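You operate a simulated robot arm through the tools that you are given. There is no shell and no other tool. Be economical: measure what you need, move in short steps, check, and stop when the job is done.

The job below is to be done with a simulated two-armed robot. You get a single attempt, and the scene is never put back.

TASK
Open the grey cupboard door, take the cream canister that says "sand" from the lower shelf inside the grey cupboard and put it on top of the long plate and shut the door again. Fetch the grey paver from the top of the grey cupboard and set it on the blue tray. Put one of the red stoppers from the door end of the concrete bench on top of the grey cube four. Take the green-capped jar on the door end of the concrete bench and put it away on the top of the narrow steel rack. Put the black-rimmed jar on the door end of the concrete bench away on the press end of the blue table. Take the yellow thermometer and leave it on the red tile on the top of the wooden unit. Pick up the white bottle from the top of the wooden unit with one hand, pass it to the other hand and put it on the bed of the corner gauge. Do these in any order. Set down upright: cream canister, green-capped jar, black-rimmed jar, white bottle.

The check looks at the end state, three seconds after you hand in, the way a careful person would. Anything else that was tipped, shoved, dropped, spilled or broken makes it a failure. Lids that push on must go on centred and level and be pressed home; caps that screw on are set level and turned clockwise until they are tight.

THE ROBOT
Two 6-joint arms with two-finger parallel grippers on one trunk, on a base that drives. Base frame: it is fixed to the floor where the robot stands at the start and does not move with it; the origin is under the middle of the robot, x ahead of it, y to its left, z up; the surface under the hand at the start is at about z = 800. Lengths are in mm, angles in rad, forces in N, time in s.
The left shoulder is at the start at [-77, 177, 832], the right one opposite. With the tool pointing down near the work surface each hand reaches from about 100 to 720 mm from the robot's upright axis, wherever it stands, measured 20 degrees to its own side. Places, roughly: bed of the corner gauge (20x17 cm) [540, -540, 800]; black-rimmed jar [-1250, 3000, 750]; blue tray (15x22x3 cm) [600, -300, 800]; cream canister [0, -500, 250]; cube four [-1000, 2750, 750]; green-capped jar [-1500, 2750, 750]; grey cupboard door [100, -400, 400]; long plate (20x9x4 cm) [-1400, -1200, 300]; paver [1000, 0, 750]; press end of the blue table (38x19 cm) [-600, -700, 800]; red stopper (4x4x4 cm) [-1000, 2700, 700]; tile (10x10x1 cm) [-3400, 100, 900]; top of the narrow steel rack (21x91 cm) [-6180, -2420, 700]; white bottle [-3250, 0, 1000]; yellow thermometer [-3000, 250, 1000]. Payload 1.57 kg a hand.
The tool frame of a hand sits at the grasp point between the pads (the TCP): z along the fingers, y along the line on which they close. The tips reach 30 mm beyond it. Largest opening 80 mm; finger width 17, thickness 12; the body of the gripper, 40 by 82 mm, starts 80 mm behind the TCP.
Orientation is that of the tool frame in the base frame, as a unit quaternion [x, y, z, w]. With the fingers straight down and closing along the base's y, the tool's x points along the base's -x, its y along +y and its z along -z.

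THE INTERFACE
- The arms move only by the tool move_arm. It takes "left_increments", "right_increments" or both (then of equal length, played together; a hand with none holds still); each is a list of rows, each a list of 3 entries, a list of its own where there are three numbers: the turn, a rotation vector about the base's x, y, z in rad, then the shift along the base's x, y, z in mm, then the closure, from 0 (fully open) to 1 (shut). In form: [[[rx, ry, rz], [x, y, z], fingers], ...]. A call has 1 to 8 rows; each row is the pose to reach, as a shift and turn from the pose commanded when the call began. Rows are played at 5 a second. More than 50 mm and 0.15 rad between two rows, or a gripper value outside its range, and nothing of the call is played. Where a pose cannot be reached the arm comes as near as it can. A force on the tool above 40 N (or 10 N above the force at the start of the call, whichever is more), or a blocked arm, ends the call early, and 0.2 s more pass. The fingers move at their own pace (about 72 mm/s each) and stop on an object; they squeeze with about 43 N. The grip force told is the motor's: it shows also when the fingers shut on nothing. Time passes only in rows, and 0.2 s behind the last, so rows that repeat a pose let the fingers close. The reply holds the time, the measured pose of the TCP, the force on the tool along the base axes, the opening and the grip force, in the units named above and with some noise, with the torque about the TCP (base axes, N m) and any sound that the robot's microphone picked up.
- Cameras (640 x 400 px; columns grow to the right, rows downward): "scene" is now at [-0.6, -37.5, 1545.9]; the picture's right is [-0.69, -0.73, 0.00], its down [-0.68, 0.64, -0.36] and it looks along [0.26, -0.25, -0.93] (base axes); focal length 214 px, centre (320, 200). "left" rides on the left gripper at [72, 7, -122] in its tool frame; the picture's right is [-0.09, 1.00, 0.00], its down [-0.84, -0.08, -0.54] and it looks along [-0.54, -0.05, 0.84] (tool axes); focal length 238 px, centre (320, 200). "right" rides on the right gripper at [72, -7, -122] in its tool frame; the picture's right is [0.09, 1.00, 0.00], its down [-0.84, 0.08, -0.54] and it looks along [-0.54, 0.05, 0.84] (tool axes); focal length 238 px, centre (320, 200). There is no depth. A picture from a camera that has moved, and an enlarged one, comes with that camera's place and axes in the base frame and with its lens. The place of the scene camera against the robot may be out by one fixed shift of up to 18 mm in any direction.
- camera(camera): a new picture of that camera. It takes no simulated time.
- lift_body(by): slides the trunk up (or, below 0, down) by that many mm; the arms and the scene camera ride with it, the base frame stays. It gives what a move gives, with no picture.
- roll_base(legs): drives the robot by 1 to 6 legs, each [ahead, left, turn to the left] in mm, mm and rad, along the robot's own axes; the way and the turn of a leg run together, so that a leg with both is an arc; at most 1500 mm and 3.142 rad a leg. The arms and the cameras ride along, it lands a little off, and it stops where it bumps. It gives what a move gives.
- aim_head(pan, tilt): turns the head with the scene camera to pan (to the left, within 2.496 rad either way) and tilt (down, from -0.506 to 1.204), counted from straight ahead of the robot. It gives what a move gives.
- enlarge(camera, box): a new picture of the part [left, top, right, bottom] of that camera's present view, enlarged. It takes no simulated time.
- sign_off(): hands the job in; it is judged then, once.

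Work in short steps. Places have to be worked out from the pictures, the camera data and where the tool is seen: move nearer, look again, correct. Check each grasp and each placing, and mend what went wrong. You have 493 turns and 248 pictures in all, those below and enlarged ones among them. Open the grippers and draw the arms clear of the work before you hand the job in, unless the task says otherwise; then end with one line.

The tools are called as a command line: name --argument value ..., lists and objects as JSON in quotes. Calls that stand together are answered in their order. move_arm: Moves the arms, as the interface text tells. Its arguments: {"type":"object","properties":{"left_increments":{"type":"array"},"right_increments":{"type":"array"}},"required":[]} The other tools are called the same way: lift_body (by) slides the trunk up or down; roll_base (legs) drives the base; aim_head (pan, tilt) turns the head that bears the scene camera; camera (camera) takes a picture; enlarge (camera, box) takes an enlarged picture of a part of a camera's view; sign_off () hands the job in.

At the start:

```text
clock: 0.0
left_ee_pos: [541.7, -36.9, 1065.5]
left_orientation: [0.0, 1.0, -0.001, -0.001]
left_ft_force: [-0.4, 0.2, -0.1]
left_wrist_torque: [0.0, -0.01, -0.04]
left_grip_width: 80.0
left_grasp_force: 0.1
right_ee_pos: [359.0, -398.3, 1122.6]
right_orientation: [0.0, 1.0, 0.0, -0.001]
right_ft_force: [0.1, -0.6, -0.6]
right_wrist_torque: [0.0, 0.04, -0.02]
right_grip_width: 80.1
right_grasp_force: 0.1
trunk travel left (down, up): [-275.0, 53.0]
robot x, y, heading: [-1.5, -1.4, -0.003]
head pan, tilt: [-0.757, 1.201]
```

scene: 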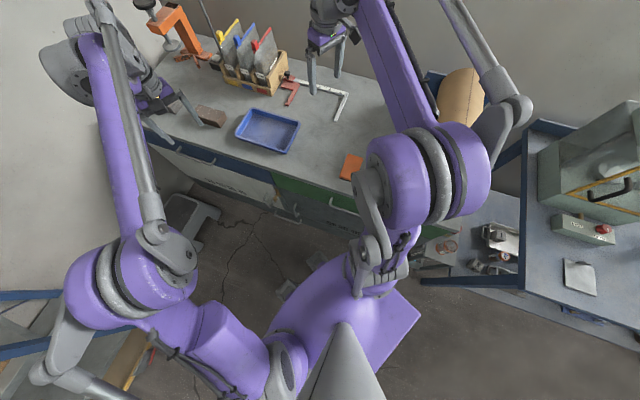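
right: 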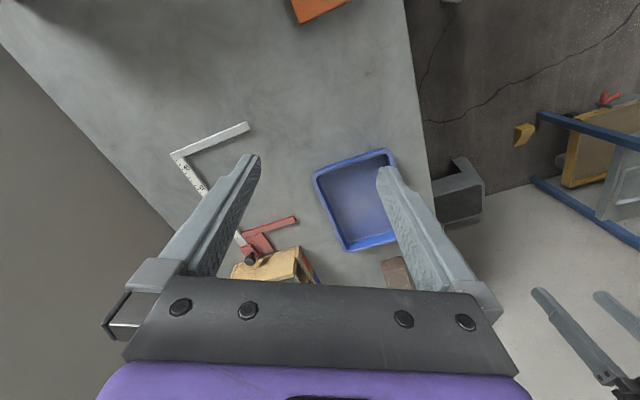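
left: 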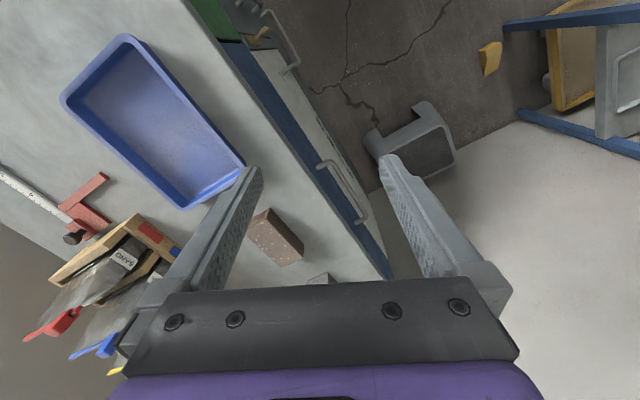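

I'll first look around with the head to locate the furniture near the start.

aim_head --pan 0 --tilt 0.7

camera --camera "scene"

aim_head --pan -1.3 --tilt 0.6

camera --camera "scene"

aim_head --pan -2.45 --tilt 0.5

camera --camera "scene"

aim_head --pan 1.3 --tilt 0.5

camera --camera "scene"

aim_head --pan 2.45 --tilt 0.4

camera --camera "scene"

```text
clock: 1.1
left_ee_pos: [541.3, -36.6, 1064.9]
left_orientation: [0.0, 1.0, 0.001, 0.0]
left_ft_force: [-0.2, 0.2, 0.4]
left_wrist_torque: [-0.02, 0.01, -0.02]
left_grip_width: 80.1
left_grasp_force: 0.0
right_ee_pos: [360.0, -398.8, 1123.2]
right_orientation: [0.001, 1.0, 0.0, 0.0]
right_ft_force: [-0.1, -0.2, 0.1]
right_wrist_torque: [0.01, 0.0, -0.03]
right_grip_width: 79.9
right_grasp_force: 0.2
trunk travel left (down, up): [-275.0, 53.0]
robot x, y, heading: [-1.0, 0.7, -0.004]
head pan, tilt: [0.0, 0.7]
```

```text
244 pictures are left
camera scene: at [43.7, 0.8, 1581.9], right [0.0, -1.0, 0.0], down [-0.64, 0.0, -0.76], along [0.76, 0.0, -0.64], focal length 214 px, centre (320, 200)
```

scene: 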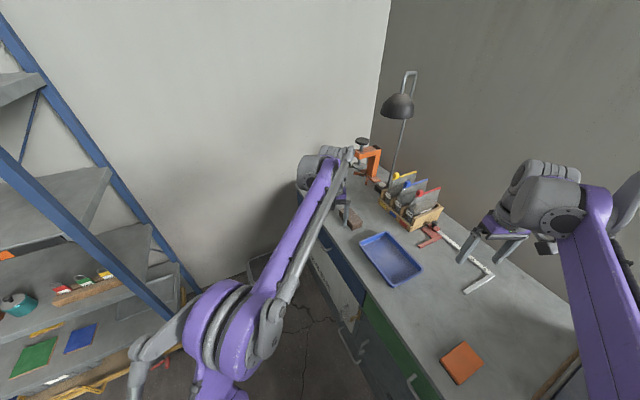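

```text
clock: 2.6
left_ee_pos: [541.4, -36.3, 1064.6]
left_orientation: [0.0, 1.0, 0.0, 0.0]
left_ft_force: [0.4, 0.5, -0.2]
left_wrist_torque: [0.0, 0.0, 0.0]
left_grip_width: 79.9
left_grasp_force: 0.0
right_ee_pos: [358.8, -399.3, 1123.5]
right_orientation: [0.0, 1.0, 0.0, 0.0]
right_ft_force: [0.5, -0.8, -0.5]
right_wrist_torque: [-0.02, 0.0, 0.01]
right_grip_width: 79.7
right_grasp_force: 0.0
trunk travel left (down, up): [-275.0, 53.0]
robot x, y, heading: [-2.9, 2.0, 0.003]
head pan, tilt: [-1.3, 0.6]
```

```text
243 pictures are left
camera scene: at [-17.6, -84.3, 1590.5], right [-0.96, -0.27, 0.0], down [-0.15, 0.54, -0.83], along [0.22, -0.79, -0.56], focal length 214 px, centre (320, 200)
```

scene: 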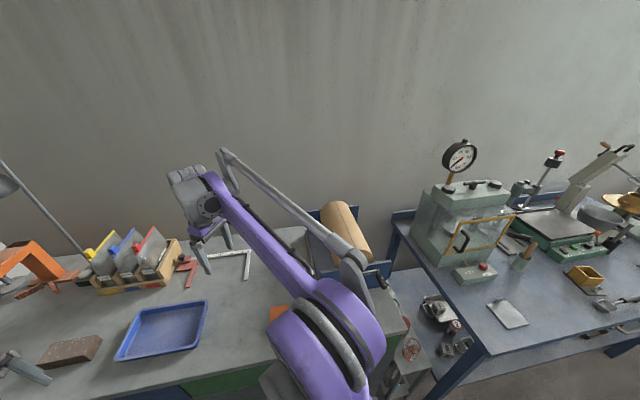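

```text
clock: 3.9
left_ee_pos: [540.6, -36.8, 1064.9]
left_orientation: [0.0, 1.0, 0.0, 0.0]
left_ft_force: [0.0, 0.7, 0.6]
left_wrist_torque: [0.02, 0.0, 0.05]
left_grip_width: 79.9
left_grasp_force: 0.1
right_ee_pos: [359.3, -398.4, 1123.3]
right_orientation: [0.0, 1.0, 0.0, 0.001]
right_ft_force: [0.3, 0.6, -0.4]
right_wrist_torque: [-0.03, -0.03, -0.02]
right_grip_width: 79.9
right_grasp_force: 0.0
trunk travel left (down, up): [-275.0, 53.0]
robot x, y, heading: [-2.2, -1.3, 0.006]
head pan, tilt: [-2.45, 0.499]
```

```text
242 pictures are left
camera scene: at [-111.3, -57.1, 1599.6], right [-0.64, 0.77, 0.0], down [0.37, 0.31, -0.88], along [-0.68, -0.56, -0.48], focal length 214 px, centre (320, 200)
```

scene: 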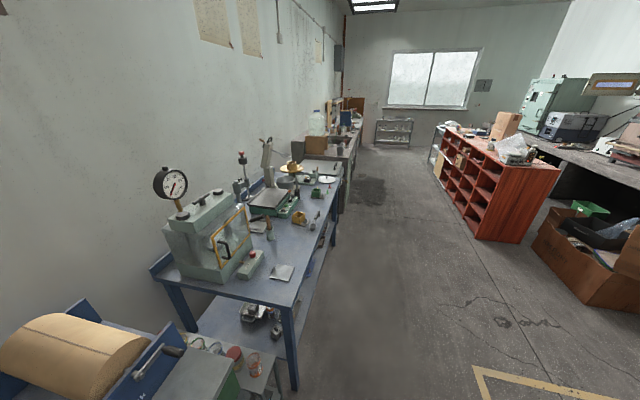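

```text
clock: 7.0
left_ee_pos: [541.2, -36.3, 1063.9]
left_orientation: [0.001, 1.0, 0.0, 0.0]
left_ft_force: [0.2, 0.3, -0.1]
left_wrist_torque: [0.01, 0.0, -0.04]
left_grip_width: 79.9
left_grasp_force: 0.0
right_ee_pos: [359.5, -399.1, 1124.5]
right_orientation: [0.0, 1.0, -0.001, 0.0]
right_ft_force: [0.3, 0.1, 0.6]
right_wrist_torque: [-0.01, 0.0, -0.02]
right_grip_width: 79.8
right_grasp_force: 0.0
trunk travel left (down, up): [-275.0, 53.0]
robot x, y, heading: [-0.0, 1.7, -0.004]
head pan, tilt: [1.3, 0.499]
```

```text
241 pictures are left
camera scene: at [-16.9, 88.6, 1599.6], right [0.96, -0.27, 0.0], down [-0.13, -0.46, -0.88], along [0.23, 0.85, -0.48], focal length 214 px, centre (320, 200)
```

scene: 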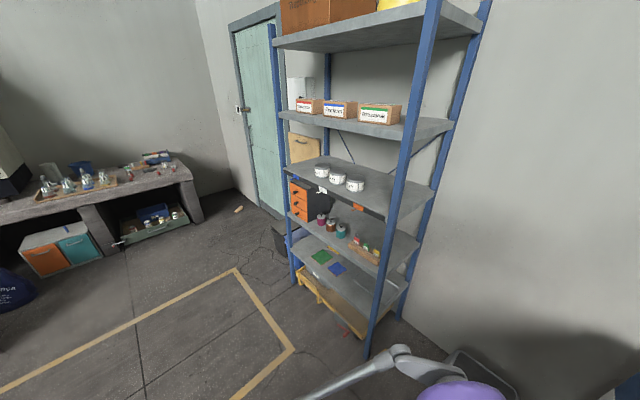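

```text
clock: 8.4
left_ee_pos: [541.3, -37.1, 1064.2]
left_orientation: [0.0, 1.0, 0.0, 0.0]
left_ft_force: [-0.6, -0.1, -0.2]
left_wrist_torque: [0.01, -0.01, 0.04]
left_grip_width: 80.0
left_grasp_force: 0.1
right_ee_pos: [360.1, -398.2, 1123.9]
right_orientation: [-0.001, 1.0, 0.0, 0.0]
right_ft_force: [0.1, -0.6, -0.4]
right_wrist_torque: [0.0, -0.01, 0.0]
right_grip_width: 80.1
right_grasp_force: 0.1
trunk travel left (down, up): [-275.0, 53.0]
robot x, y, heading: [0.5, -2.3, 0.002]
head pan, tilt: [2.45, 0.4]
```

```text
240 pictures are left
camera scene: at [-112.6, 60.0, 1608.8], right [0.64, 0.77, 0.0], down [0.3, -0.25, -0.92], along [-0.71, 0.59, -0.39], focal length 214 px, centre (320, 200)
```

scene: 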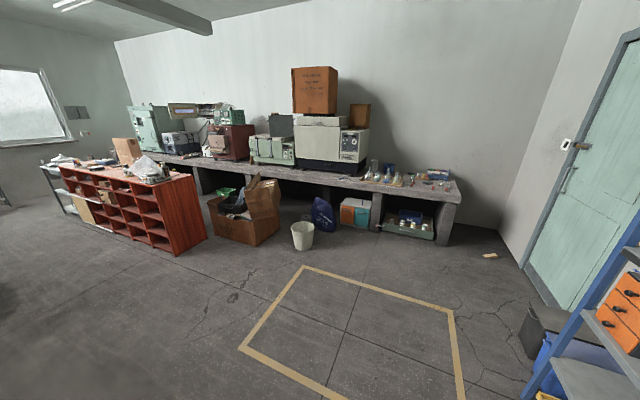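

The grey bench runs obliquely to my right. I'll back off and turn to face it, then look at the doors.

roll_base --legs '[[-200, 450, 0], [0, 0, -1.29]]'

aim_head --pan 0 --tilt 0.85

camera --camera "scene"

```text
clock: 16.1
left_ee_pos: [-81.8, -66.7, 1065.5]
left_orientation: [0.598, 0.802, 0.0, -0.001]
left_ft_force: [-0.2, 0.8, 0.9]
left_wrist_torque: [0.02, -0.04, 0.01]
left_grip_width: 80.3
left_grasp_force: 0.0
right_ee_pos: [-480.1, 2.9, 1123.4]
right_orientation: [0.597, 0.802, 0.0, 0.0]
right_ft_force: [0.1, -1.3, -0.6]
right_wrist_torque: [0.04, -0.02, -0.03]
right_grip_width: 80.1
right_grasp_force: 0.1
trunk travel left (down, up): [-275.0, 53.0]
robot x, y, heading: [-198.0, 461.0, -1.281]
head pan, tilt: [2.45, 0.4]
```

```text
clock: 18.3
left_ee_pos: [-82.0, -68.5, 1065.2]
left_orientation: [0.598, 0.802, 0.0, 0.0]
left_ft_force: [0.8, 0.0, 0.4]
left_wrist_torque: [0.02, 0.0, -0.01]
left_grip_width: 80.0
left_grasp_force: 0.0
right_ee_pos: [-479.9, 2.7, 1123.7]
right_orientation: [0.598, 0.802, 0.001, 0.0]
right_ft_force: [0.2, -0.1, -0.1]
right_wrist_torque: [0.01, 0.02, -0.01]
right_grip_width: 79.9
right_grasp_force: 0.1
trunk travel left (down, up): [-275.0, 53.0]
robot x, y, heading: [-199.0, 462.0, -1.284]
head pan, tilt: [0.0, 0.85]
```

```text
239 pictures are left
camera scene: at [-190.2, 427.2, 1569.6], right [-0.96, -0.29, 0.0], down [-0.21, 0.72, -0.66], along [0.19, -0.63, -0.75], focal length 214 px, centre (320, 200)
```

scene: 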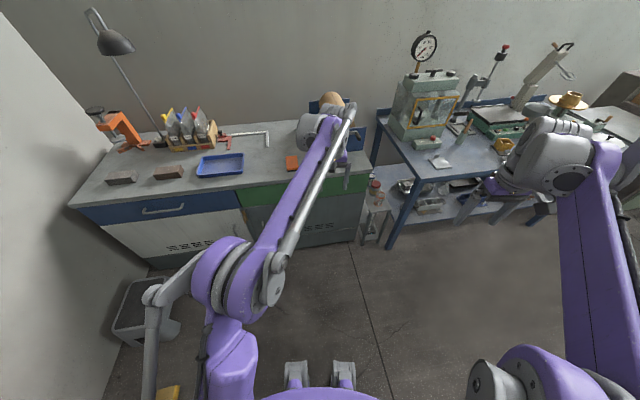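

I'll tuck the left arm back and to the left so the right-hand cupboard's front can be seen.

move_arm --left_increments '[[[0, 0, 0], [27, 40, 5], 0], [[0, 0, 0], [54, 80, 10], 0], [[0, 0, 0], [81, 120, 15], 0], [[0, 0, 0], [108, 160, 20], 0], [[0, 0, 0], [135, 200, 25], 0], [[0, 0, 0], [162, 240, 30], 0], [[0, 0, 0], [189, 280, 35], 0], [[0, 0, 0], [216, 320, 40], 0]]'

camera --camera "scene"

```text
clock: 20.1
left_ee_pos: [135.7, 252.3, 1107.9]
left_orientation: [0.599, 0.801, -0.001, 0.0]
left_ft_force: [1.0, -0.1, 0.4]
left_wrist_torque: [0.01, -0.02, -0.02]
left_grip_width: 80.0
left_grasp_force: 0.0
right_ee_pos: [-480.9, 5.1, 1122.9]
right_orientation: [0.598, 0.802, -0.001, 0.001]
right_ft_force: [-0.2, 0.5, 0.6]
right_wrist_torque: [-0.01, -0.01, -0.07]
right_grip_width: 80.0
right_grasp_force: 0.1
trunk travel left (down, up): [-275.0, 53.0]
robot x, y, heading: [-199.6, 460.4, -1.285]
head pan, tilt: [0.0, 0.85]
```

```text
238 pictures are left
camera scene: at [-190.3, 428.2, 1569.6], right [-0.96, -0.28, 0.0], down [-0.21, 0.72, -0.66], along [0.19, -0.63, -0.75], focal length 214 px, centre (320, 200)
```

scene: 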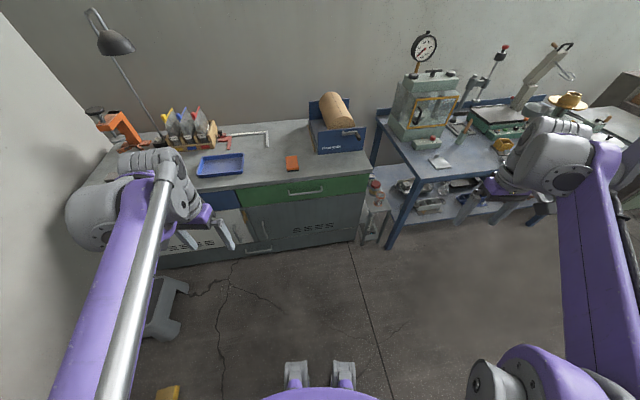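

enlarge --camera "scene" --box '[200, 110, 400, 270]'

```text
2.50 times, centred on (300, 190) of scene
camera zoom: at [-190.3, 428.2, 1569.6], right [-0.96, -0.28, 0.0], down [-0.21, 0.72, -0.66], along [0.19, -0.63, -0.75], focal length 536 px, centre (370, 225)
```

zoom: 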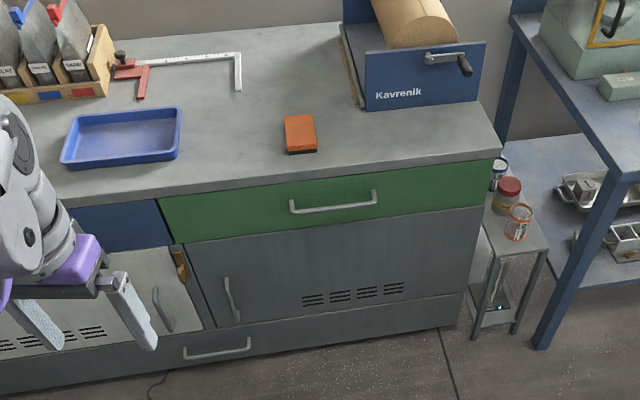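

The bench front is rotated: facing it needs heading ≈ -1.10. Grey door: handle ≈ (380,-216,395), hinge ≈ (-207,-513). First the paver: I drive to stand in front of paver and tray.

roll_base --legs '[[0, 0, 0.184], [0, 451, 0], [480, 0, 0]]'

camera --camera "scene"

```text
clock: 25.2
left_ee_pos: [559.5, 515.3, 1107.7]
left_orientation: [0.523, 0.852, 0.001, 0.0]
left_ft_force: [0.0, 0.5, -0.5]
left_wrist_torque: [0.02, 0.02, -0.05]
left_grip_width: 80.0
left_grasp_force: 0.0
right_ee_pos: [-2.2, 160.3, 1122.6]
right_orientation: [0.522, 0.853, 0.001, 0.0]
right_ft_force: [-0.9, -0.8, 0.8]
right_wrist_torque: [0.03, -0.03, 0.0]
right_grip_width: 79.7
right_grasp_force: 0.0
trunk travel left (down, up): [-275.0, 53.0]
robot x, y, heading: [193.6, 665.1, -1.097]
head pan, tilt: [0.0, 0.85]
stopped in leg 2: the robot was blocked; the commanded pose is now the measured one
```

```text
236 pictures are left
camera scene: at [207.2, 629.8, 1569.6], right [-0.89, -0.45, 0.0], down [-0.34, 0.67, -0.66], along [0.3, -0.59, -0.75], focal length 214 px, centre (320, 200)
```

scene: 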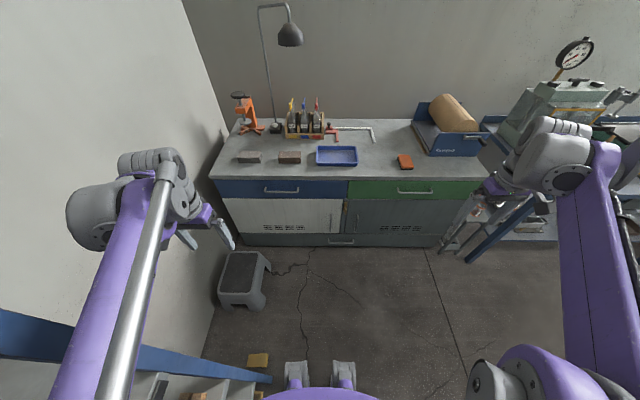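

Blocked just short (likely the shelf beside me), but I'm at bench coordinate e≈891, which suits. I drive straight ahead to the bench, passing right of the step stool.

roll_base --legs '[[490, 0, 0]]'

aim_head --pan 0.2 --tilt 1.0

camera --camera "scene"

```text
clock: 28.1
left_ee_pos: [783.5, 68.3, 1107.8]
left_orientation: [0.525, 0.851, 0.0, -0.001]
left_ft_force: [0.3, 0.3, -0.1]
left_wrist_torque: [0.0, -0.02, 0.0]
left_grip_width: 80.3
left_grasp_force: 0.1
right_ee_pos: [221.5, -281.5, 1123.0]
right_orientation: [0.526, 0.851, 0.0, 0.001]
right_ft_force: [-0.5, 0.9, -0.9]
right_wrist_torque: [0.02, 0.0, 0.01]
right_grip_width: 79.8
right_grasp_force: 0.1
trunk travel left (down, up): [-275.0, 53.0]
robot x, y, heading: [417.3, 214.4, -1.106]
head pan, tilt: [0.0, 0.85]
```

```text
clock: 28.8
left_ee_pos: [784.8, 69.2, 1107.2]
left_orientation: [0.526, 0.851, 0.001, 0.0]
left_ft_force: [-0.7, -0.4, 0.5]
left_wrist_torque: [0.03, 0.0, 0.0]
left_grip_width: 80.0
left_grasp_force: 0.0
right_ee_pos: [220.9, -282.0, 1123.3]
right_orientation: [0.525, 0.851, 0.0, 0.0]
right_ft_force: [0.3, -0.4, 0.2]
right_wrist_torque: [0.0, -0.03, 0.01]
right_grip_width: 79.9
right_grasp_force: 0.0
trunk travel left (down, up): [-275.0, 53.0]
robot x, y, heading: [418.0, 218.1, -1.108]
head pan, tilt: [0.201, 1.0]
```

```text
235 pictures are left
camera scene: at [440.6, 200.4, 1558.6], right [-0.79, -0.62, 0.0], down [-0.52, 0.66, -0.54], along [0.33, -0.43, -0.84], focal length 214 px, centre (320, 200)
```

scene: 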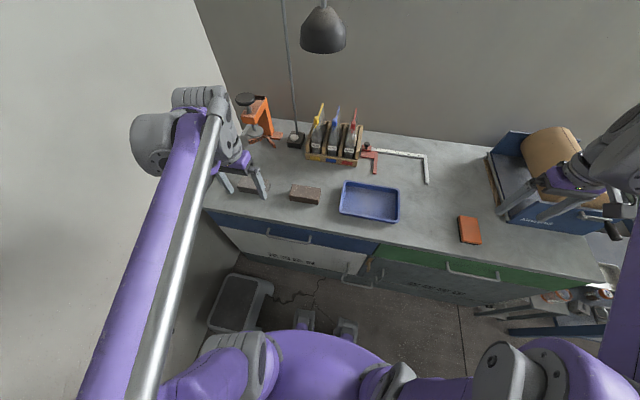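

The left hand hangs over the grey paver area; check with the left camera.

camera --camera "left"

enlarge --camera "scene" --box '[200, 80, 440, 240]'

```text
234 pictures are left
camera left: at [756.7, 134.4, 1228.1], right [0.93, 0.36, 0.0], down [0.31, -0.78, 0.54], along [0.2, -0.5, -0.84], focal length 238 px, centre (320, 200)
```

left: 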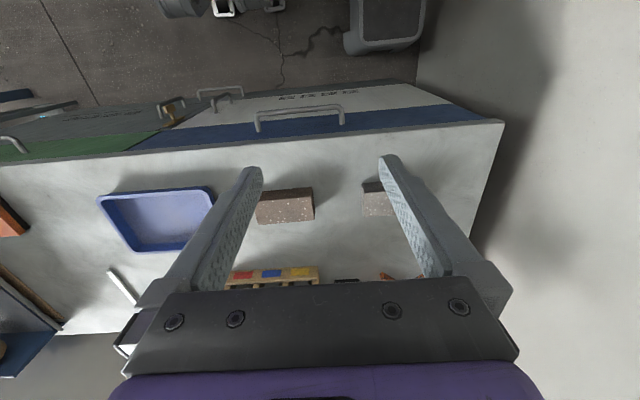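

```text
2.50 times, centred on (320, 160) of scene
camera zoom: at [440.6, 200.4, 1558.6], right [-0.79, -0.62, 0.0], down [-0.52, 0.66, -0.54], along [0.33, -0.43, -0.84], focal length 536 px, centre (320, 300)
```

zoom: 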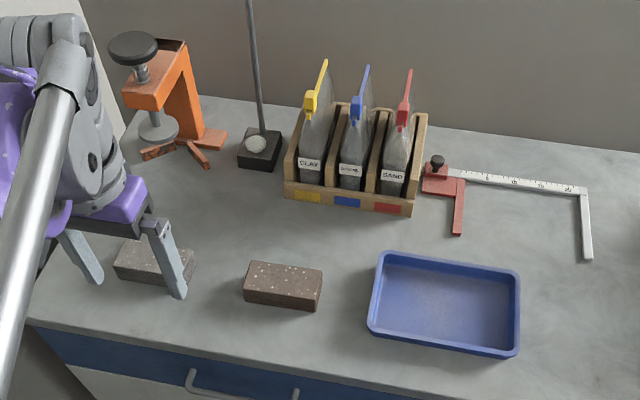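

Grey paver top estimated ≈ (995,-58,840). I move the left hand above it, staying high, and look with its camera.

move_arm --left_increments '[[[0, 0, 0], [34, -21, 0], 0], [[0, 0, 0], [68, -42, 0], 0], [[0, 0, 0], [102, -63, 0], 0], [[0, 0, 0], [136, -84, 0], 0], [[0, 0, 0], [170, -105, 0], 0], [[0, 0, 0], [200, -124, -30], 0], [[0, 0, 0], [200, -124, -60], 0], [[0, 0, 0], [200, -124, -80], 0]]'

camera --camera "left"

camera --camera "scene"

```text
clock: 30.6
left_ee_pos: [983.5, -56.1, 1026.8]
left_orientation: [0.525, 0.851, 0.0, 0.0]
left_ft_force: [0.0, -0.2, -0.4]
left_wrist_torque: [0.03, 0.04, -0.03]
left_grip_width: 80.2
left_grasp_force: 0.0
right_ee_pos: [221.9, -282.1, 1123.4]
right_orientation: [0.525, 0.851, 0.0, -0.001]
right_ft_force: [-0.6, 0.1, 0.3]
right_wrist_torque: [0.01, -0.01, -0.03]
right_grip_width: 79.9
right_grasp_force: 0.1
trunk travel left (down, up): [-275.0, 53.0]
robot x, y, heading: [418.1, 218.3, -1.107]
head pan, tilt: [0.201, 1.0]
```

```text
232 pictures are left
camera left: at [956.3, 9.9, 1147.0], right [0.93, 0.36, 0.0], down [0.31, -0.78, 0.54], along [0.2, -0.5, -0.84], focal length 238 px, centre (320, 200)
```

left: 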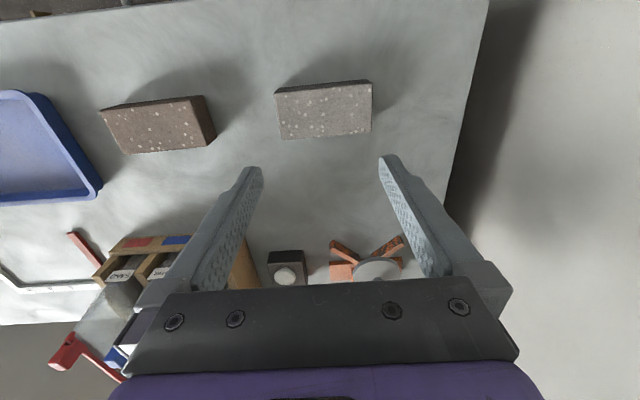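

```text
231 pictures are left
camera scene: at [441.1, 200.3, 1558.5], right [-0.79, -0.62, 0.0], down [-0.52, 0.66, -0.54], along [0.33, -0.42, -0.84], focal length 214 px, centre (320, 200)
```

scene: 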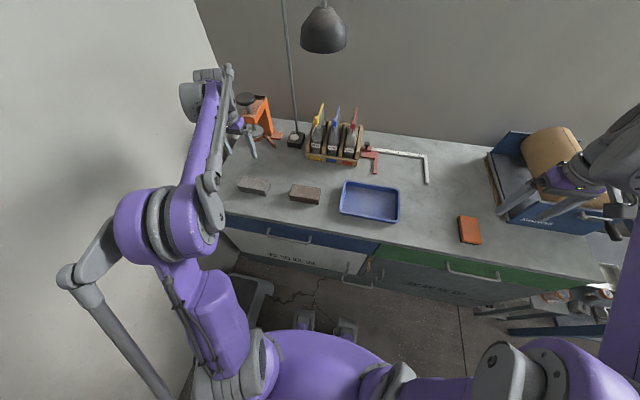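

Paver centre sits below the TCP (≈(985,-49)), ~115×60 mm, long axis at ≈0.43 rad. I rotate the hand 90° so that it closes across the short side.

move_arm --left_increments '[[[0, 0, 0.14], [0, 0, 0], 0], [[0, 0, 0.28], [0, 0, 0], 0], [[0, 0, 0.42], [0, 0, 0], 0], [[0, 0, 0.56], [0, 0, 0], 0], [[0, 0, 0.7], [0, 0, 0], 0], [[0, 0, 0.84], [0, 0, 0], 0], [[0, 0, 0.98], [0, 0, 0], 0], [[0, 0, 1.12], [0, 0, 0], 0]]'

move_arm --left_increments '[[[0, 0, 0.14], [0, 0, 0], 0], [[0, 0, 0.28], [0, 0, 0], 0], [[0, 0, 0.417], [0, 0, 0], 0], [[0, 0, 0.417], [0, 0, 0], 0]]'

camera --camera "left"

```text
clock: 32.4
left_ee_pos: [983.4, -55.5, 1026.7]
left_orientation: [-0.009, 1.0, 0.001, 0.0]
left_ft_force: [0.1, -0.2, -0.4]
left_wrist_torque: [0.04, 0.05, 0.02]
left_grip_width: 79.5
left_grasp_force: 0.1
right_ee_pos: [220.6, -281.9, 1123.3]
right_orientation: [0.525, 0.851, 0.0, 0.001]
right_ft_force: [0.3, 0.5, 0.0]
right_wrist_torque: [0.01, -0.02, 0.0]
right_grip_width: 80.2
right_grasp_force: 0.0
trunk travel left (down, up): [-275.0, 53.0]
robot x, y, heading: [413.9, 214.9, -1.105]
head pan, tilt: [0.201, 1.0]
```

```text
clock: 33.4
left_ee_pos: [984.0, -54.9, 1028.0]
left_orientation: [-0.215, 0.977, -0.001, 0.0]
left_ft_force: [-0.7, -0.3, 0.3]
left_wrist_torque: [0.04, 0.0, -0.01]
left_grip_width: 79.8
left_grasp_force: 0.1
right_ee_pos: [221.0, -283.3, 1122.3]
right_orientation: [0.525, 0.851, 0.0, 0.0]
right_ft_force: [0.0, -0.7, 0.0]
right_wrist_torque: [0.01, 0.02, -0.01]
right_grip_width: 80.3
right_grasp_force: 0.0
trunk travel left (down, up): [-275.0, 53.0]
robot x, y, heading: [413.3, 217.9, -1.106]
head pan, tilt: [0.201, 1.0]
```

```text
230 pictures are left
camera left: at [915.5, -80.8, 1148.1], right [-0.33, 0.94, 0.0], down [0.79, 0.28, 0.54], along [0.51, 0.18, -0.84], focal length 238 px, centre (320, 200)
```

left: 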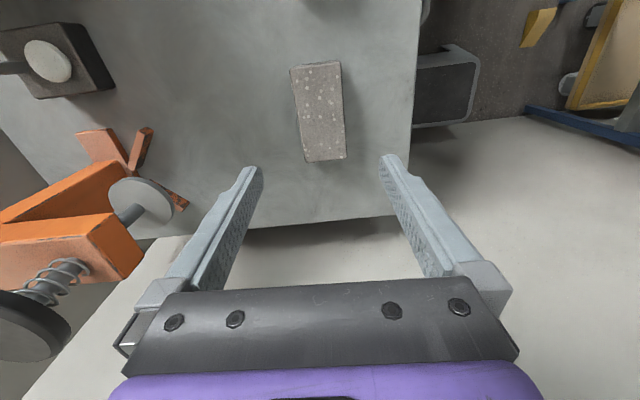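

Rotation matches. Triangulating, the paver centre is ≈(989,-56) with top at z≈800. Descend to ~z 880 and re-look.

move_arm --left_increments '[[[0, 0, 0], [5, -1, -40], 0], [[0, 0, 0], [5, -1, -80], 0], [[0, 0, 0], [5, -1, -120], 0], [[0, 0, 0], [5, -1, -150], 0], [[0, 0, 0], [5, -1, -150], 0]]'

camera --camera "left"

```text
clock: 34.6
left_ee_pos: [988.5, -55.0, 877.5]
left_orientation: [-0.214, 0.977, 0.001, 0.0]
left_ft_force: [-0.3, 0.0, 0.1]
left_wrist_torque: [0.02, 0.0, -0.01]
left_grip_width: 80.0
left_grasp_force: 0.0
right_ee_pos: [220.2, -282.6, 1122.7]
right_orientation: [0.525, 0.851, -0.001, 0.0]
right_ft_force: [0.1, 0.9, 0.2]
right_wrist_torque: [-0.01, -0.01, 0.0]
right_grip_width: 80.1
right_grasp_force: 0.1
trunk travel left (down, up): [-275.0, 53.0]
robot x, y, heading: [417.2, 217.7, -1.106]
head pan, tilt: [0.201, 1.0]
```

```text
229 pictures are left
camera left: at [918.8, -81.3, 997.1], right [-0.33, 0.94, 0.0], down [0.79, 0.28, 0.54], along [0.51, 0.18, -0.84], focal length 238 px, centre (320, 200)
```

left: 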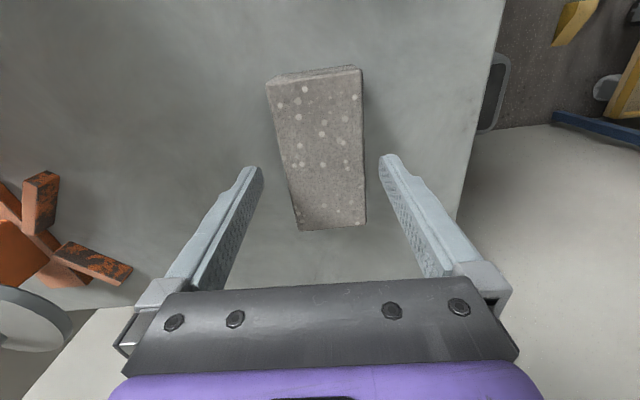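

Top centre refined to ≈(1000,-49), width ~65, angle 0.46. Shift, turn slightly and descend with fingers straddling; contact would stop me.

move_arm --left_increments '[[[0, 0, 0.026], [11, 5, 0], 0], [[0, 0, 0.026], [11, 5, -25], 0], [[0, 0, 0.026], [11, 5, -45], 0], [[0, 0, 0.026], [11, 5, -65], 0], [[0, 0, 0.026], [11, 5, -80], 0]]'

camera --camera "left"

```text
clock: 35.5
left_ee_pos: [999.3, -50.6, 829.9]
left_orientation: [-0.226, 0.974, 0.0, 0.0]
left_ft_force: [-3.4, 1.4, 13.4]
left_wrist_torque: [-0.23, -0.09, 0.04]
left_grip_width: 79.5
left_grasp_force: 0.0
right_ee_pos: [220.9, -281.4, 1124.4]
right_orientation: [0.526, 0.851, 0.0, 0.001]
right_ft_force: [0.0, 0.1, 0.2]
right_wrist_torque: [0.0, 0.02, 0.01]
right_grip_width: 80.2
right_grasp_force: 0.0
trunk travel left (down, up): [-275.0, 53.0]
robot x, y, heading: [416.1, 216.7, -1.109]
head pan, tilt: [0.201, 1.0]
stopped in row 4 (left hand): the force on the tool passed its limit at 66 N (the readings are from after the stop); the commanded pose is now the measured one
```

```text
228 pictures are left
camera left: at [931.5, -78.0, 950.4], right [-0.36, 0.93, 0.0], down [0.79, 0.3, 0.54], along [0.51, 0.19, -0.84], focal length 238 px, centre (320, 200)
```

left: 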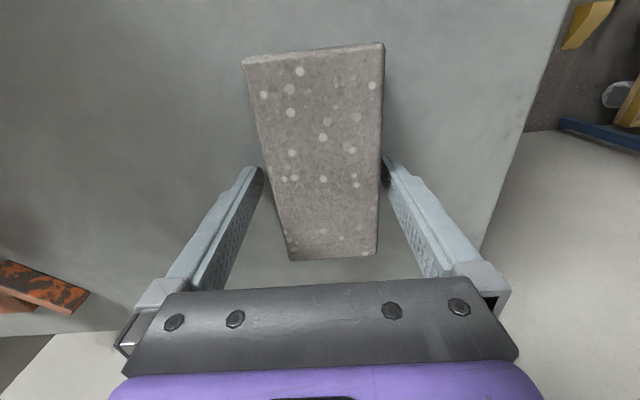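

Tips touched at z≈800 (bench top), with paver between the fingers. I raise 4 mm and close.

move_arm --left_increments '[[[0, 0, 0], [0, 0, 4], 0], [[0, 0, 0], [0, 0, 4], 0.5], [[0, 0, 0], [0, 0, 4], 1], [[0, 0, 0], [0, 0, 4], 1], [[0, 0, 0], [0, 0, 4], 1]]'

move_arm --left_increments '[[[0, 0, 0], [0, 0, 25], 1], [[0, 0, 0], [0, 0, 60], 1], [[0, 0, 0], [0, 0, 100], 1]]'

camera --camera "left"

camera --camera "scene"

```text
clock: 36.8
left_ee_pos: [1001.6, -50.7, 833.2]
left_orientation: [-0.227, 0.974, 0.0, 0.0]
left_ft_force: [1.7, 1.9, 0.6]
left_wrist_torque: [0.03, -0.33, 0.09]
left_grip_width: 59.8
left_grasp_force: 43.2
right_ee_pos: [221.7, -282.9, 1123.8]
right_orientation: [0.525, 0.851, 0.0, 0.0]
right_ft_force: [0.2, -0.3, -0.3]
right_wrist_torque: [-0.02, 0.02, 0.0]
right_grip_width: 79.9
right_grasp_force: 0.1
trunk travel left (down, up): [-275.0, 53.0]
robot x, y, heading: [415.8, 218.6, -1.108]
head pan, tilt: [0.201, 1.0]
```

```text
clock: 37.5
left_ee_pos: [1000.5, -49.8, 937.6]
left_orientation: [-0.227, 0.974, 0.001, -0.001]
left_ft_force: [0.3, 0.6, -6.3]
left_wrist_torque: [0.02, -0.07, 0.0]
left_grip_width: 59.6
left_grasp_force: 42.9
right_ee_pos: [221.1, -281.5, 1121.5]
right_orientation: [0.525, 0.851, 0.0, 0.0]
right_ft_force: [0.0, -0.1, -0.5]
right_wrist_torque: [0.0, 0.02, 0.0]
right_grip_width: 80.2
right_grasp_force: 0.1
trunk travel left (down, up): [-275.0, 53.0]
robot x, y, heading: [418.1, 220.6, -1.11]
head pan, tilt: [0.201, 1.0]
```

```text
227 pictures are left
camera left: at [932.7, -77.6, 1057.1], right [-0.36, 0.93, 0.0], down [0.79, 0.3, 0.54], along [0.51, 0.19, -0.84], focal length 238 px, centre (320, 200)
```

left: 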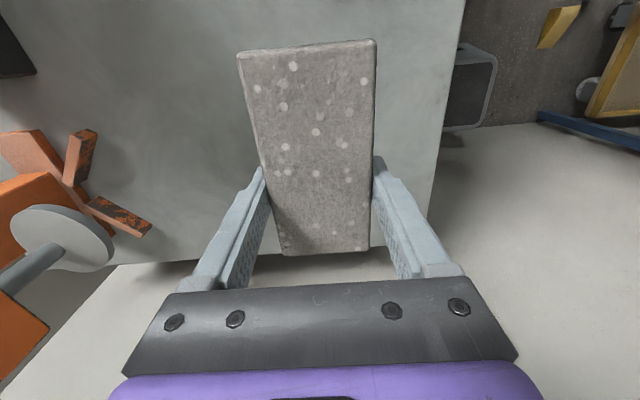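

```text
226 pictures are left
camera scene: at [440.6, 200.3, 1558.5], right [-0.79, -0.62, 0.0], down [-0.52, 0.66, -0.54], along [0.33, -0.42, -0.84], focal length 214 px, centre (320, 200)
```

scene: 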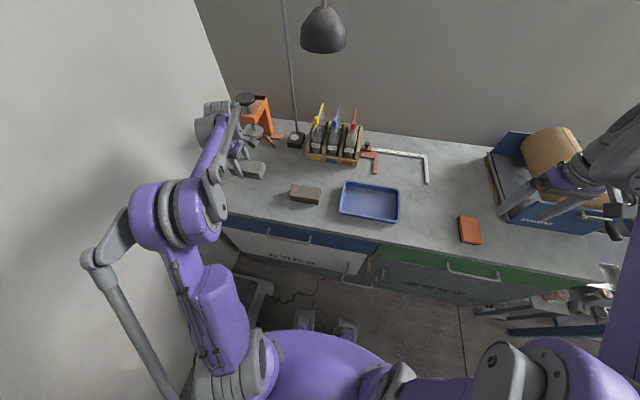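

Paver is held (0.64 kg, 60 mm). Carry it sideways at height towards the tray (≈(572,-285)).

move_arm --left_increments '[[[0, 0, 0], [-40, -22, 30], 1], [[0, 0, 0], [-80, -44, 50], 1], [[0, 0, 0], [-120, -66, 50], 1], [[0, 0, 0], [-160, -88, 50], 1], [[0, 0, 0], [-200, -110, 50], 1], [[0, 0, 0], [-240, -132, 50], 1], [[0, 0, 0], [-280, -154, 50], 1], [[0, 0, 0], [-320, -176, 50], 1]]'

move_arm --left_increments '[[[0, 0, 0], [-40, -22, 0], 1], [[0, 0, 0], [-80, -44, 0], 1], [[0, 0, 0], [-108, -59, 0], 1], [[0, 0, 0], [-108, -59, 0], 1]]'

camera --camera "left"

camera --camera "scene"

```text
refused: row 1 steps farther than a row can; nothing moved
```

```text
clock: 38.5
left_ee_pos: [892.8, -109.4, 934.3]
left_orientation: [-0.227, 0.974, 0.001, 0.0]
left_ft_force: [0.7, -0.5, -6.4]
left_wrist_torque: [0.05, -0.05, 0.0]
left_grip_width: 59.7
left_grasp_force: 43.4
right_ee_pos: [221.1, -283.7, 1123.7]
right_orientation: [0.525, 0.851, -0.001, 0.0]
right_ft_force: [0.0, 0.6, 0.5]
right_wrist_torque: [-0.01, 0.02, 0.0]
right_grip_width: 80.0
right_grasp_force: 0.0
trunk travel left (down, up): [-275.0, 53.0]
robot x, y, heading: [415.4, 215.7, -1.103]
head pan, tilt: [0.201, 1.0]
```

```text
225 pictures are left
camera left: at [824.2, -137.2, 1054.3], right [-0.36, 0.93, 0.0], down [0.79, 0.3, 0.54], along [0.51, 0.19, -0.84], focal length 238 px, centre (320, 200)
```

left: 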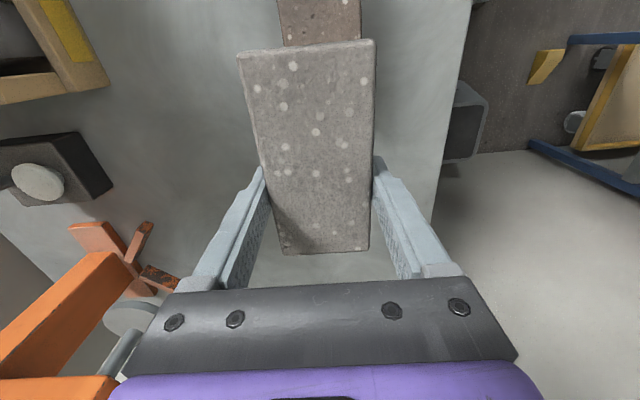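

```text
224 pictures are left
camera scene: at [441.6, 200.3, 1558.5], right [-0.79, -0.62, 0.0], down [-0.52, 0.66, -0.54], along [0.33, -0.42, -0.84], focal length 214 px, centre (320, 200)
```

scene: 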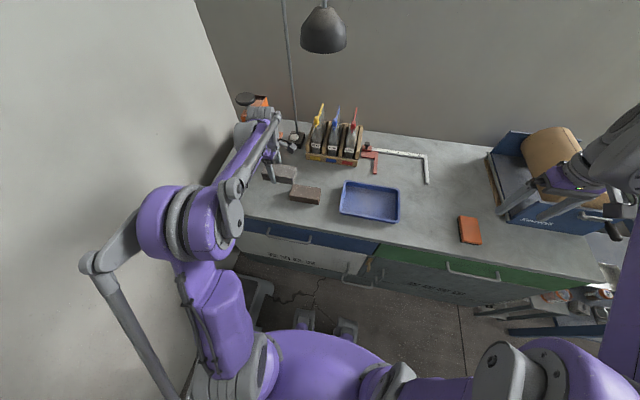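

First call was refused (step a bit over 50); the second went through. Carry on at a lawful pace: 108 done, remaining ≈ (-320,-176) plus a little lift.

move_arm --left_increments '[[[0, 0, 0], [0, 0, 40], 1], [[0, 0, 0], [-43, -23, 50], 1], [[0, 0, 0], [-86, -46, 50], 1], [[0, 0, 0], [-129, -69, 50], 1], [[0, 0, 0], [-172, -93, 50], 1], [[0, 0, 0], [-215, -116, 50], 1], [[0, 0, 0], [-258, -140, 50], 1], [[0, 0, 0], [-300, -163, 50], 1]]'

camera --camera "left"

camera --camera "scene"

```text
clock: 40.4
left_ee_pos: [591.9, -275.1, 985.2]
left_orientation: [-0.227, 0.974, 0.001, 0.001]
left_ft_force: [0.4, -0.1, -6.1]
left_wrist_torque: [0.06, -0.09, 0.0]
left_grip_width: 59.9
left_grasp_force: 42.8
right_ee_pos: [219.8, -283.5, 1121.9]
right_orientation: [0.526, 0.85, 0.0, 0.001]
right_ft_force: [0.4, -0.3, 0.6]
right_wrist_torque: [0.03, -0.02, -0.02]
right_grip_width: 80.2
right_grasp_force: 0.0
trunk travel left (down, up): [-275.0, 53.0]
robot x, y, heading: [416.4, 216.7, -1.111]
head pan, tilt: [0.201, 1.0]
```

```text
223 pictures are left
camera left: at [524.6, -302.3, 1105.5], right [-0.36, 0.93, 0.0], down [0.78, 0.3, 0.54], along [0.51, 0.19, -0.84], focal length 238 px, centre (320, 200)
```

left: 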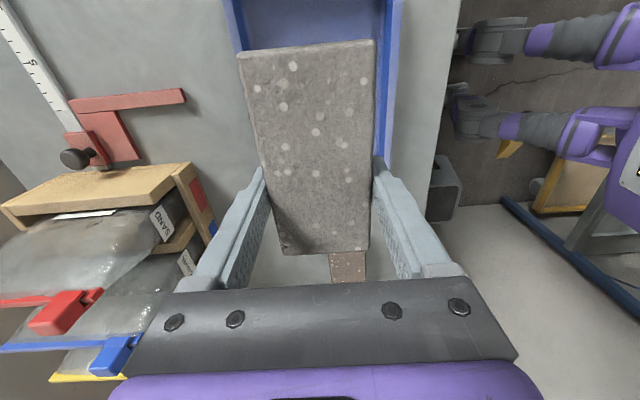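

```text
222 pictures are left
camera scene: at [439.6, 199.0, 1558.5], right [-0.79, -0.62, 0.0], down [-0.52, 0.66, -0.54], along [0.33, -0.42, -0.84], focal length 214 px, centre (320, 200)
```

scene: 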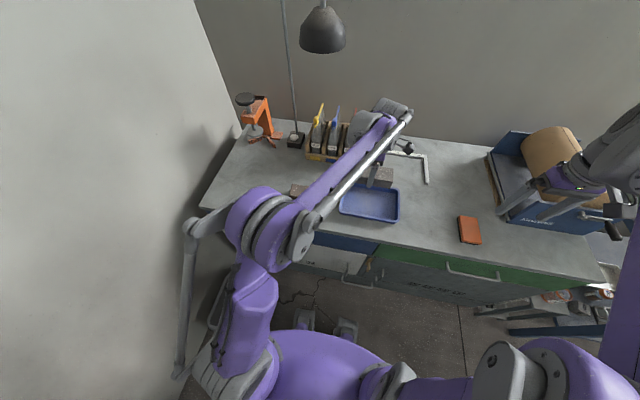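

Tray is laterally centred under the hand; its centre is ~22 mm further along -e. Shift there and lower to just above the tray floor.

move_arm --left_increments '[[[0, 0, -0.04], [-20, -10, -10], 1], [[0, 0, -0.04], [-20, -10, -50], 1], [[0, 0, -0.04], [-20, -10, -90], 1], [[0, 0, -0.04], [-20, -10, -125], 1], [[0, 0, -0.04], [-20, -10, -135], 1], [[0, 0, -0.04], [-20, -10, -140], 1], [[0, 0, -0.04], [-20, -10, -140], 1]]'

camera --camera "left"

enlarge --camera "scene" --box '[260, 100, 460, 260]'

```text
clock: 42.0
left_ee_pos: [572.7, -282.8, 842.3]
left_orientation: [-0.207, 0.978, 0.0, 0.0]
left_ft_force: [-0.8, 0.7, -5.9]
left_wrist_torque: [0.05, -0.07, 0.01]
left_grip_width: 59.9
left_grasp_force: 43.3
right_ee_pos: [222.0, -283.0, 1123.8]
right_orientation: [0.525, 0.851, 0.0, -0.001]
right_ft_force: [0.1, -0.1, 0.1]
right_wrist_torque: [-0.02, -0.02, -0.01]
right_grip_width: 79.8
right_grasp_force: 0.1
trunk travel left (down, up): [-275.0, 53.0]
robot x, y, heading: [420.9, 215.5, -1.112]
head pan, tilt: [0.201, 1.0]
```

```text
221 pictures are left
camera left: at [503.9, -307.1, 963.3], right [-0.32, 0.95, 0.0], down [0.8, 0.27, 0.54], along [0.51, 0.17, -0.84], focal length 238 px, centre (320, 200)
```

left: 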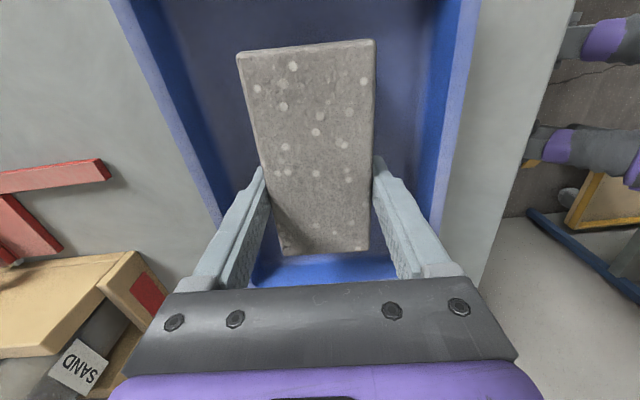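

```text
2.50 times, centred on (360, 180) of scene
camera zoom: at [441.0, 199.9, 1558.5], right [-0.79, -0.62, 0.0], down [-0.52, 0.66, -0.54], along [0.33, -0.42, -0.84], focal length 536 px, centre (220, 250)
```

zoom: 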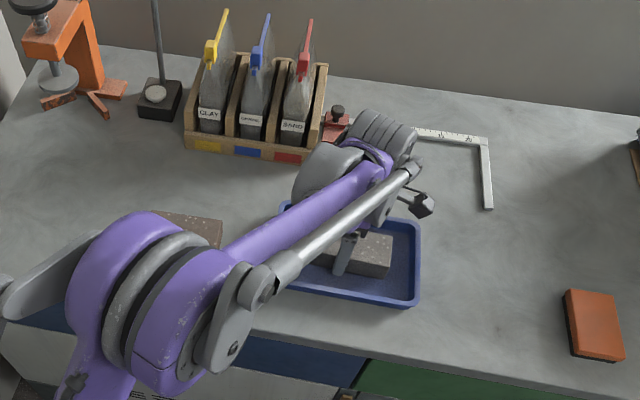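

Well inside the tray. Lower until contact, then release and withdraw upward.

move_arm --left_increments '[[[0, 0, 0], [0, 0, -2], 1], [[0, 0, 0], [0, 0, -4], 1], [[0, 0, 0], [0, 0, -5], 1], [[0, 0, 0], [0, 0, -6], 1]]'

```text
clock: 43.0
left_ee_pos: [572.9, -282.3, 837.6]
left_orientation: [-0.206, 0.978, 0.0, 0.001]
left_ft_force: [0.9, -0.8, -2.4]
left_wrist_torque: [-0.08, -0.05, 0.0]
left_grip_width: 60.1
left_grasp_force: 42.8
right_ee_pos: [220.6, -282.2, 1123.2]
right_orientation: [0.526, 0.851, -0.001, 0.0]
right_ft_force: [-0.1, 1.1, -0.3]
right_wrist_torque: [0.01, -0.03, 0.03]
right_grip_width: 79.6
right_grasp_force: 0.0
trunk travel left (down, up): [-275.0, 53.0]
robot x, y, heading: [415.0, 217.4, -1.107]
head pan, tilt: [0.201, 1.0]
```

Contact begins (load halved). Lower a touch more, open, rise.

move_arm --left_increments '[[[0, 0, 0], [0, 0, -2], 1], [[0, 0, 0], [0, 0, -2], 0.5], [[0, 0, 0], [0, 0, -2], 0], [[0, 0, 0], [0, 0, -2], 0], [[0, 0, 0], [0, 0, 35], 0], [[0, 0, 0], [0, 0, 80], 0], [[0, 0, 0], [0, 0, 125], 0], [[0, 0, 0], [0, 0, 170], 0]]'

camera --camera "left"

```text
clock: 44.8
left_ee_pos: [572.3, -284.0, 1007.9]
left_orientation: [-0.208, 0.978, 0.0, -0.001]
left_ft_force: [-1.0, -0.5, 0.3]
left_wrist_torque: [0.0, -0.01, -0.01]
left_grip_width: 80.0
left_grasp_force: 0.0
right_ee_pos: [220.8, -281.8, 1123.3]
right_orientation: [0.525, 0.851, 0.0, 0.0]
right_ft_force: [0.3, -0.1, 0.3]
right_wrist_torque: [-0.02, 0.0, 0.02]
right_grip_width: 79.9
right_grasp_force: 0.1
trunk travel left (down, up): [-275.0, 53.0]
robot x, y, heading: [415.3, 215.8, -1.109]
head pan, tilt: [0.201, 1.0]
```

```text
219 pictures are left
camera left: at [503.1, -307.5, 1128.3], right [-0.32, 0.95, 0.0], down [0.8, 0.27, 0.54], along [0.51, 0.17, -0.84], focal length 238 px, centre (320, 200)
```

left: 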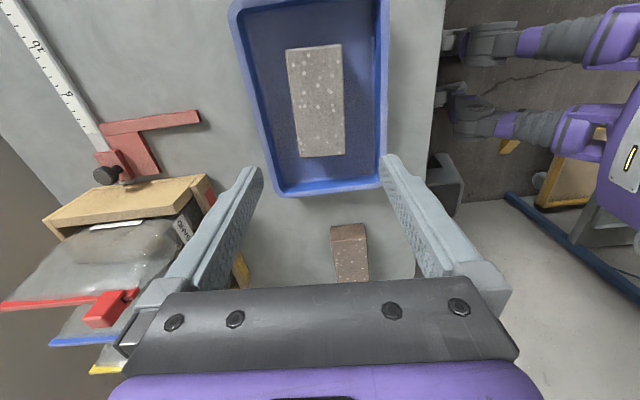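

Paver sits in the tray. Now back off and retract the left arm (unwinding its yaw) before working on the grey door with the right hand.

roll_base --legs '[[-330, 0, 0]]'

move_arm --left_increments '[[[0, 0, -0.14], [25, 42, 10], 0], [[0, 0, -0.28], [50, 84, 20], 0], [[0, 0, -0.42], [75, 126, 30], 0], [[0, 0, -0.56], [100, 168, 40], 0], [[0, 0, -0.7], [125, 210, 50], 0], [[0, 0, -0.84], [150, 252, 60], 0], [[0, 0, -0.98], [175, 294, 70], 0], [[0, 0, -1.12], [200, 336, 80], 0]]' --right_increments '[[[0, 0, 0.14], [0, 0, 0], 0], [[0, 0, 0.28], [0, 0, 0], 0], [[0, 0, 0.42], [0, 0, 0], 0], [[0, 0, 0.56], [0, 0, 0], 0], [[0, 0, 0.7], [0, 0, 0], 0], [[0, 0, 0.84], [0, 0, 0], 0], [[0, 0, 0.98], [0, 0, 0], 0], [[0, 0, 1.12], [0, 0, 0], 0]]'

```text
clock: 46.9
left_ee_pos: [423.4, 9.9, 1007.6]
left_orientation: [-0.206, 0.979, -0.001, 0.0]
left_ft_force: [-0.5, 0.3, 1.2]
left_wrist_torque: [-0.02, -0.01, -0.01]
left_grip_width: 80.2
left_grasp_force: 0.0
right_ee_pos: [72.9, 11.3, 1123.5]
right_orientation: [0.527, 0.85, 0.0, 0.0]
right_ft_force: [-0.3, -0.1, 0.9]
right_wrist_torque: [-0.01, -0.01, -0.02]
right_grip_width: 80.0
right_grasp_force: 0.0
trunk travel left (down, up): [-275.0, 53.0]
robot x, y, heading: [269.0, 512.4, -1.11]
head pan, tilt: [0.201, 1.0]
```

```text
clock: 48.7
left_ee_pos: [628.8, 346.5, 1089.6]
left_orientation: [0.346, 0.938, 0.0, 0.0]
left_ft_force: [0.2, -0.1, -0.7]
left_wrist_torque: [0.0, -0.04, 0.03]
left_grip_width: 79.8
left_grasp_force: 0.0
right_ee_pos: [75.2, 12.1, 1123.1]
right_orientation: [-0.007, 1.0, 0.0, 0.0]
right_ft_force: [0.2, 0.4, -1.2]
right_wrist_torque: [-0.03, -0.01, -0.02]
right_grip_width: 80.0
right_grasp_force: 0.1
trunk travel left (down, up): [-275.0, 53.0]
robot x, y, heading: [272.6, 507.8, -1.111]
head pan, tilt: [0.201, 1.0]
```

Continue yawing the right hand to 180° (so its camera will be on top when the fingers point forward), left finishing its unwind.

move_arm --right_increments '[[[0, 0, 0.14], [0, 0, 0], 0], [[0, 0, 0.28], [0, 0, 0], 0], [[0, 0, 0.42], [0, 0, 0], 0], [[0, 0, 0.56], [0, 0, 0], 0], [[0, 0, 0.7], [0, 0, 0], 0], [[0, 0, 0.84], [0, 0, 0], 0], [[0, 0, 0.98], [0, 0, 0], 0], [[0, 0, 1.12], [0, 0, 0], 0]]' --left_increments '[[[0, 0, -0.12], [0, 0, 0], 0], [[0, 0, -0.24], [0, 0, 0], 0], [[0, 0, -0.36], [0, 0, 0], 0], [[0, 0, -0.41], [0, 0, 0], 0], [[0, 0, -0.41], [0, 0, 0], 0], [[0, 0, -0.41], [0, 0, 0], 0], [[0, 0, -0.41], [0, 0, 0], 0], [[0, 0, -0.41], [0, 0, 0], 0]]'

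move_arm --right_increments '[[[0, 0, 0.14], [0, 0, 0], 0], [[0, 0, 0.28], [0, 0, 0], 0], [[0, 0, 0.42], [0, 0, 0], 0], [[0, 0, 0.56], [0, 0, 0], 0], [[0, 0, 0.7], [0, 0, 0], 0], [[0, 0, 0.84], [0, 0, 0], 0], [[0, 0, 0.9], [0, 0, 0], 0]]'

lift_body --by -270

```text
clock: 50.5
left_ee_pos: [625.4, 344.7, 1087.0]
left_orientation: [0.53, 0.848, 0.0, 0.0]
left_ft_force: [0.1, -0.2, -0.3]
left_wrist_torque: [-0.02, -0.01, -0.01]
left_grip_width: 79.9
left_grasp_force: 0.1
right_ee_pos: [73.3, 11.7, 1123.9]
right_orientation: [-0.538, 0.843, 0.0, 0.0]
right_ft_force: [-0.1, 0.4, 0.1]
right_wrist_torque: [-0.01, 0.0, -0.03]
right_grip_width: 80.0
right_grasp_force: 0.1
trunk travel left (down, up): [-275.0, 53.0]
robot x, y, heading: [273.5, 512.8, -1.113]
head pan, tilt: [0.201, 1.0]
```

```text
clock: 52.1
left_ee_pos: [624.1, 346.0, 1088.7]
left_orientation: [0.529, 0.848, 0.0, -0.001]
left_ft_force: [0.2, -0.1, 0.3]
left_wrist_torque: [-0.02, -0.02, -0.02]
left_grip_width: 80.0
left_grasp_force: 0.0
right_ee_pos: [283.2, 91.6, 1120.8]
right_orientation: [0.827, -0.561, -0.013, 0.028]
right_ft_force: [0.7, -0.6, -1.3]
right_wrist_torque: [0.0, -0.01, 0.02]
right_grip_width: 79.9
right_grasp_force: 0.0
right hand out of reach, approached as far as the arm can: row 2, 3, 4, 5, 6, 7
trunk travel left (down, up): [-275.0, 53.0]
robot x, y, heading: [269.3, 510.7, -1.113]
head pan, tilt: [0.201, 1.0]
```

```text
clock: 54.9
left_ee_pos: [626.5, 345.7, 817.4]
left_orientation: [0.529, 0.849, 0.0, -0.001]
left_ft_force: [-0.1, -0.6, 0.4]
left_wrist_torque: [0.02, -0.05, 0.01]
left_grip_width: 79.8
left_grasp_force: 0.2
right_ee_pos: [288.4, 82.8, 803.7]
right_orientation: [0.827, -0.559, -0.057, 0.002]
right_ft_force: [-0.4, 0.3, 0.9]
right_wrist_torque: [0.02, -0.01, 0.01]
right_grip_width: 79.9
right_grasp_force: 0.0
trunk travel left (down, up): [-5.0, 323.0]
robot x, y, heading: [268.4, 512.6, -1.111]
head pan, tilt: [0.201, 1.0]
```

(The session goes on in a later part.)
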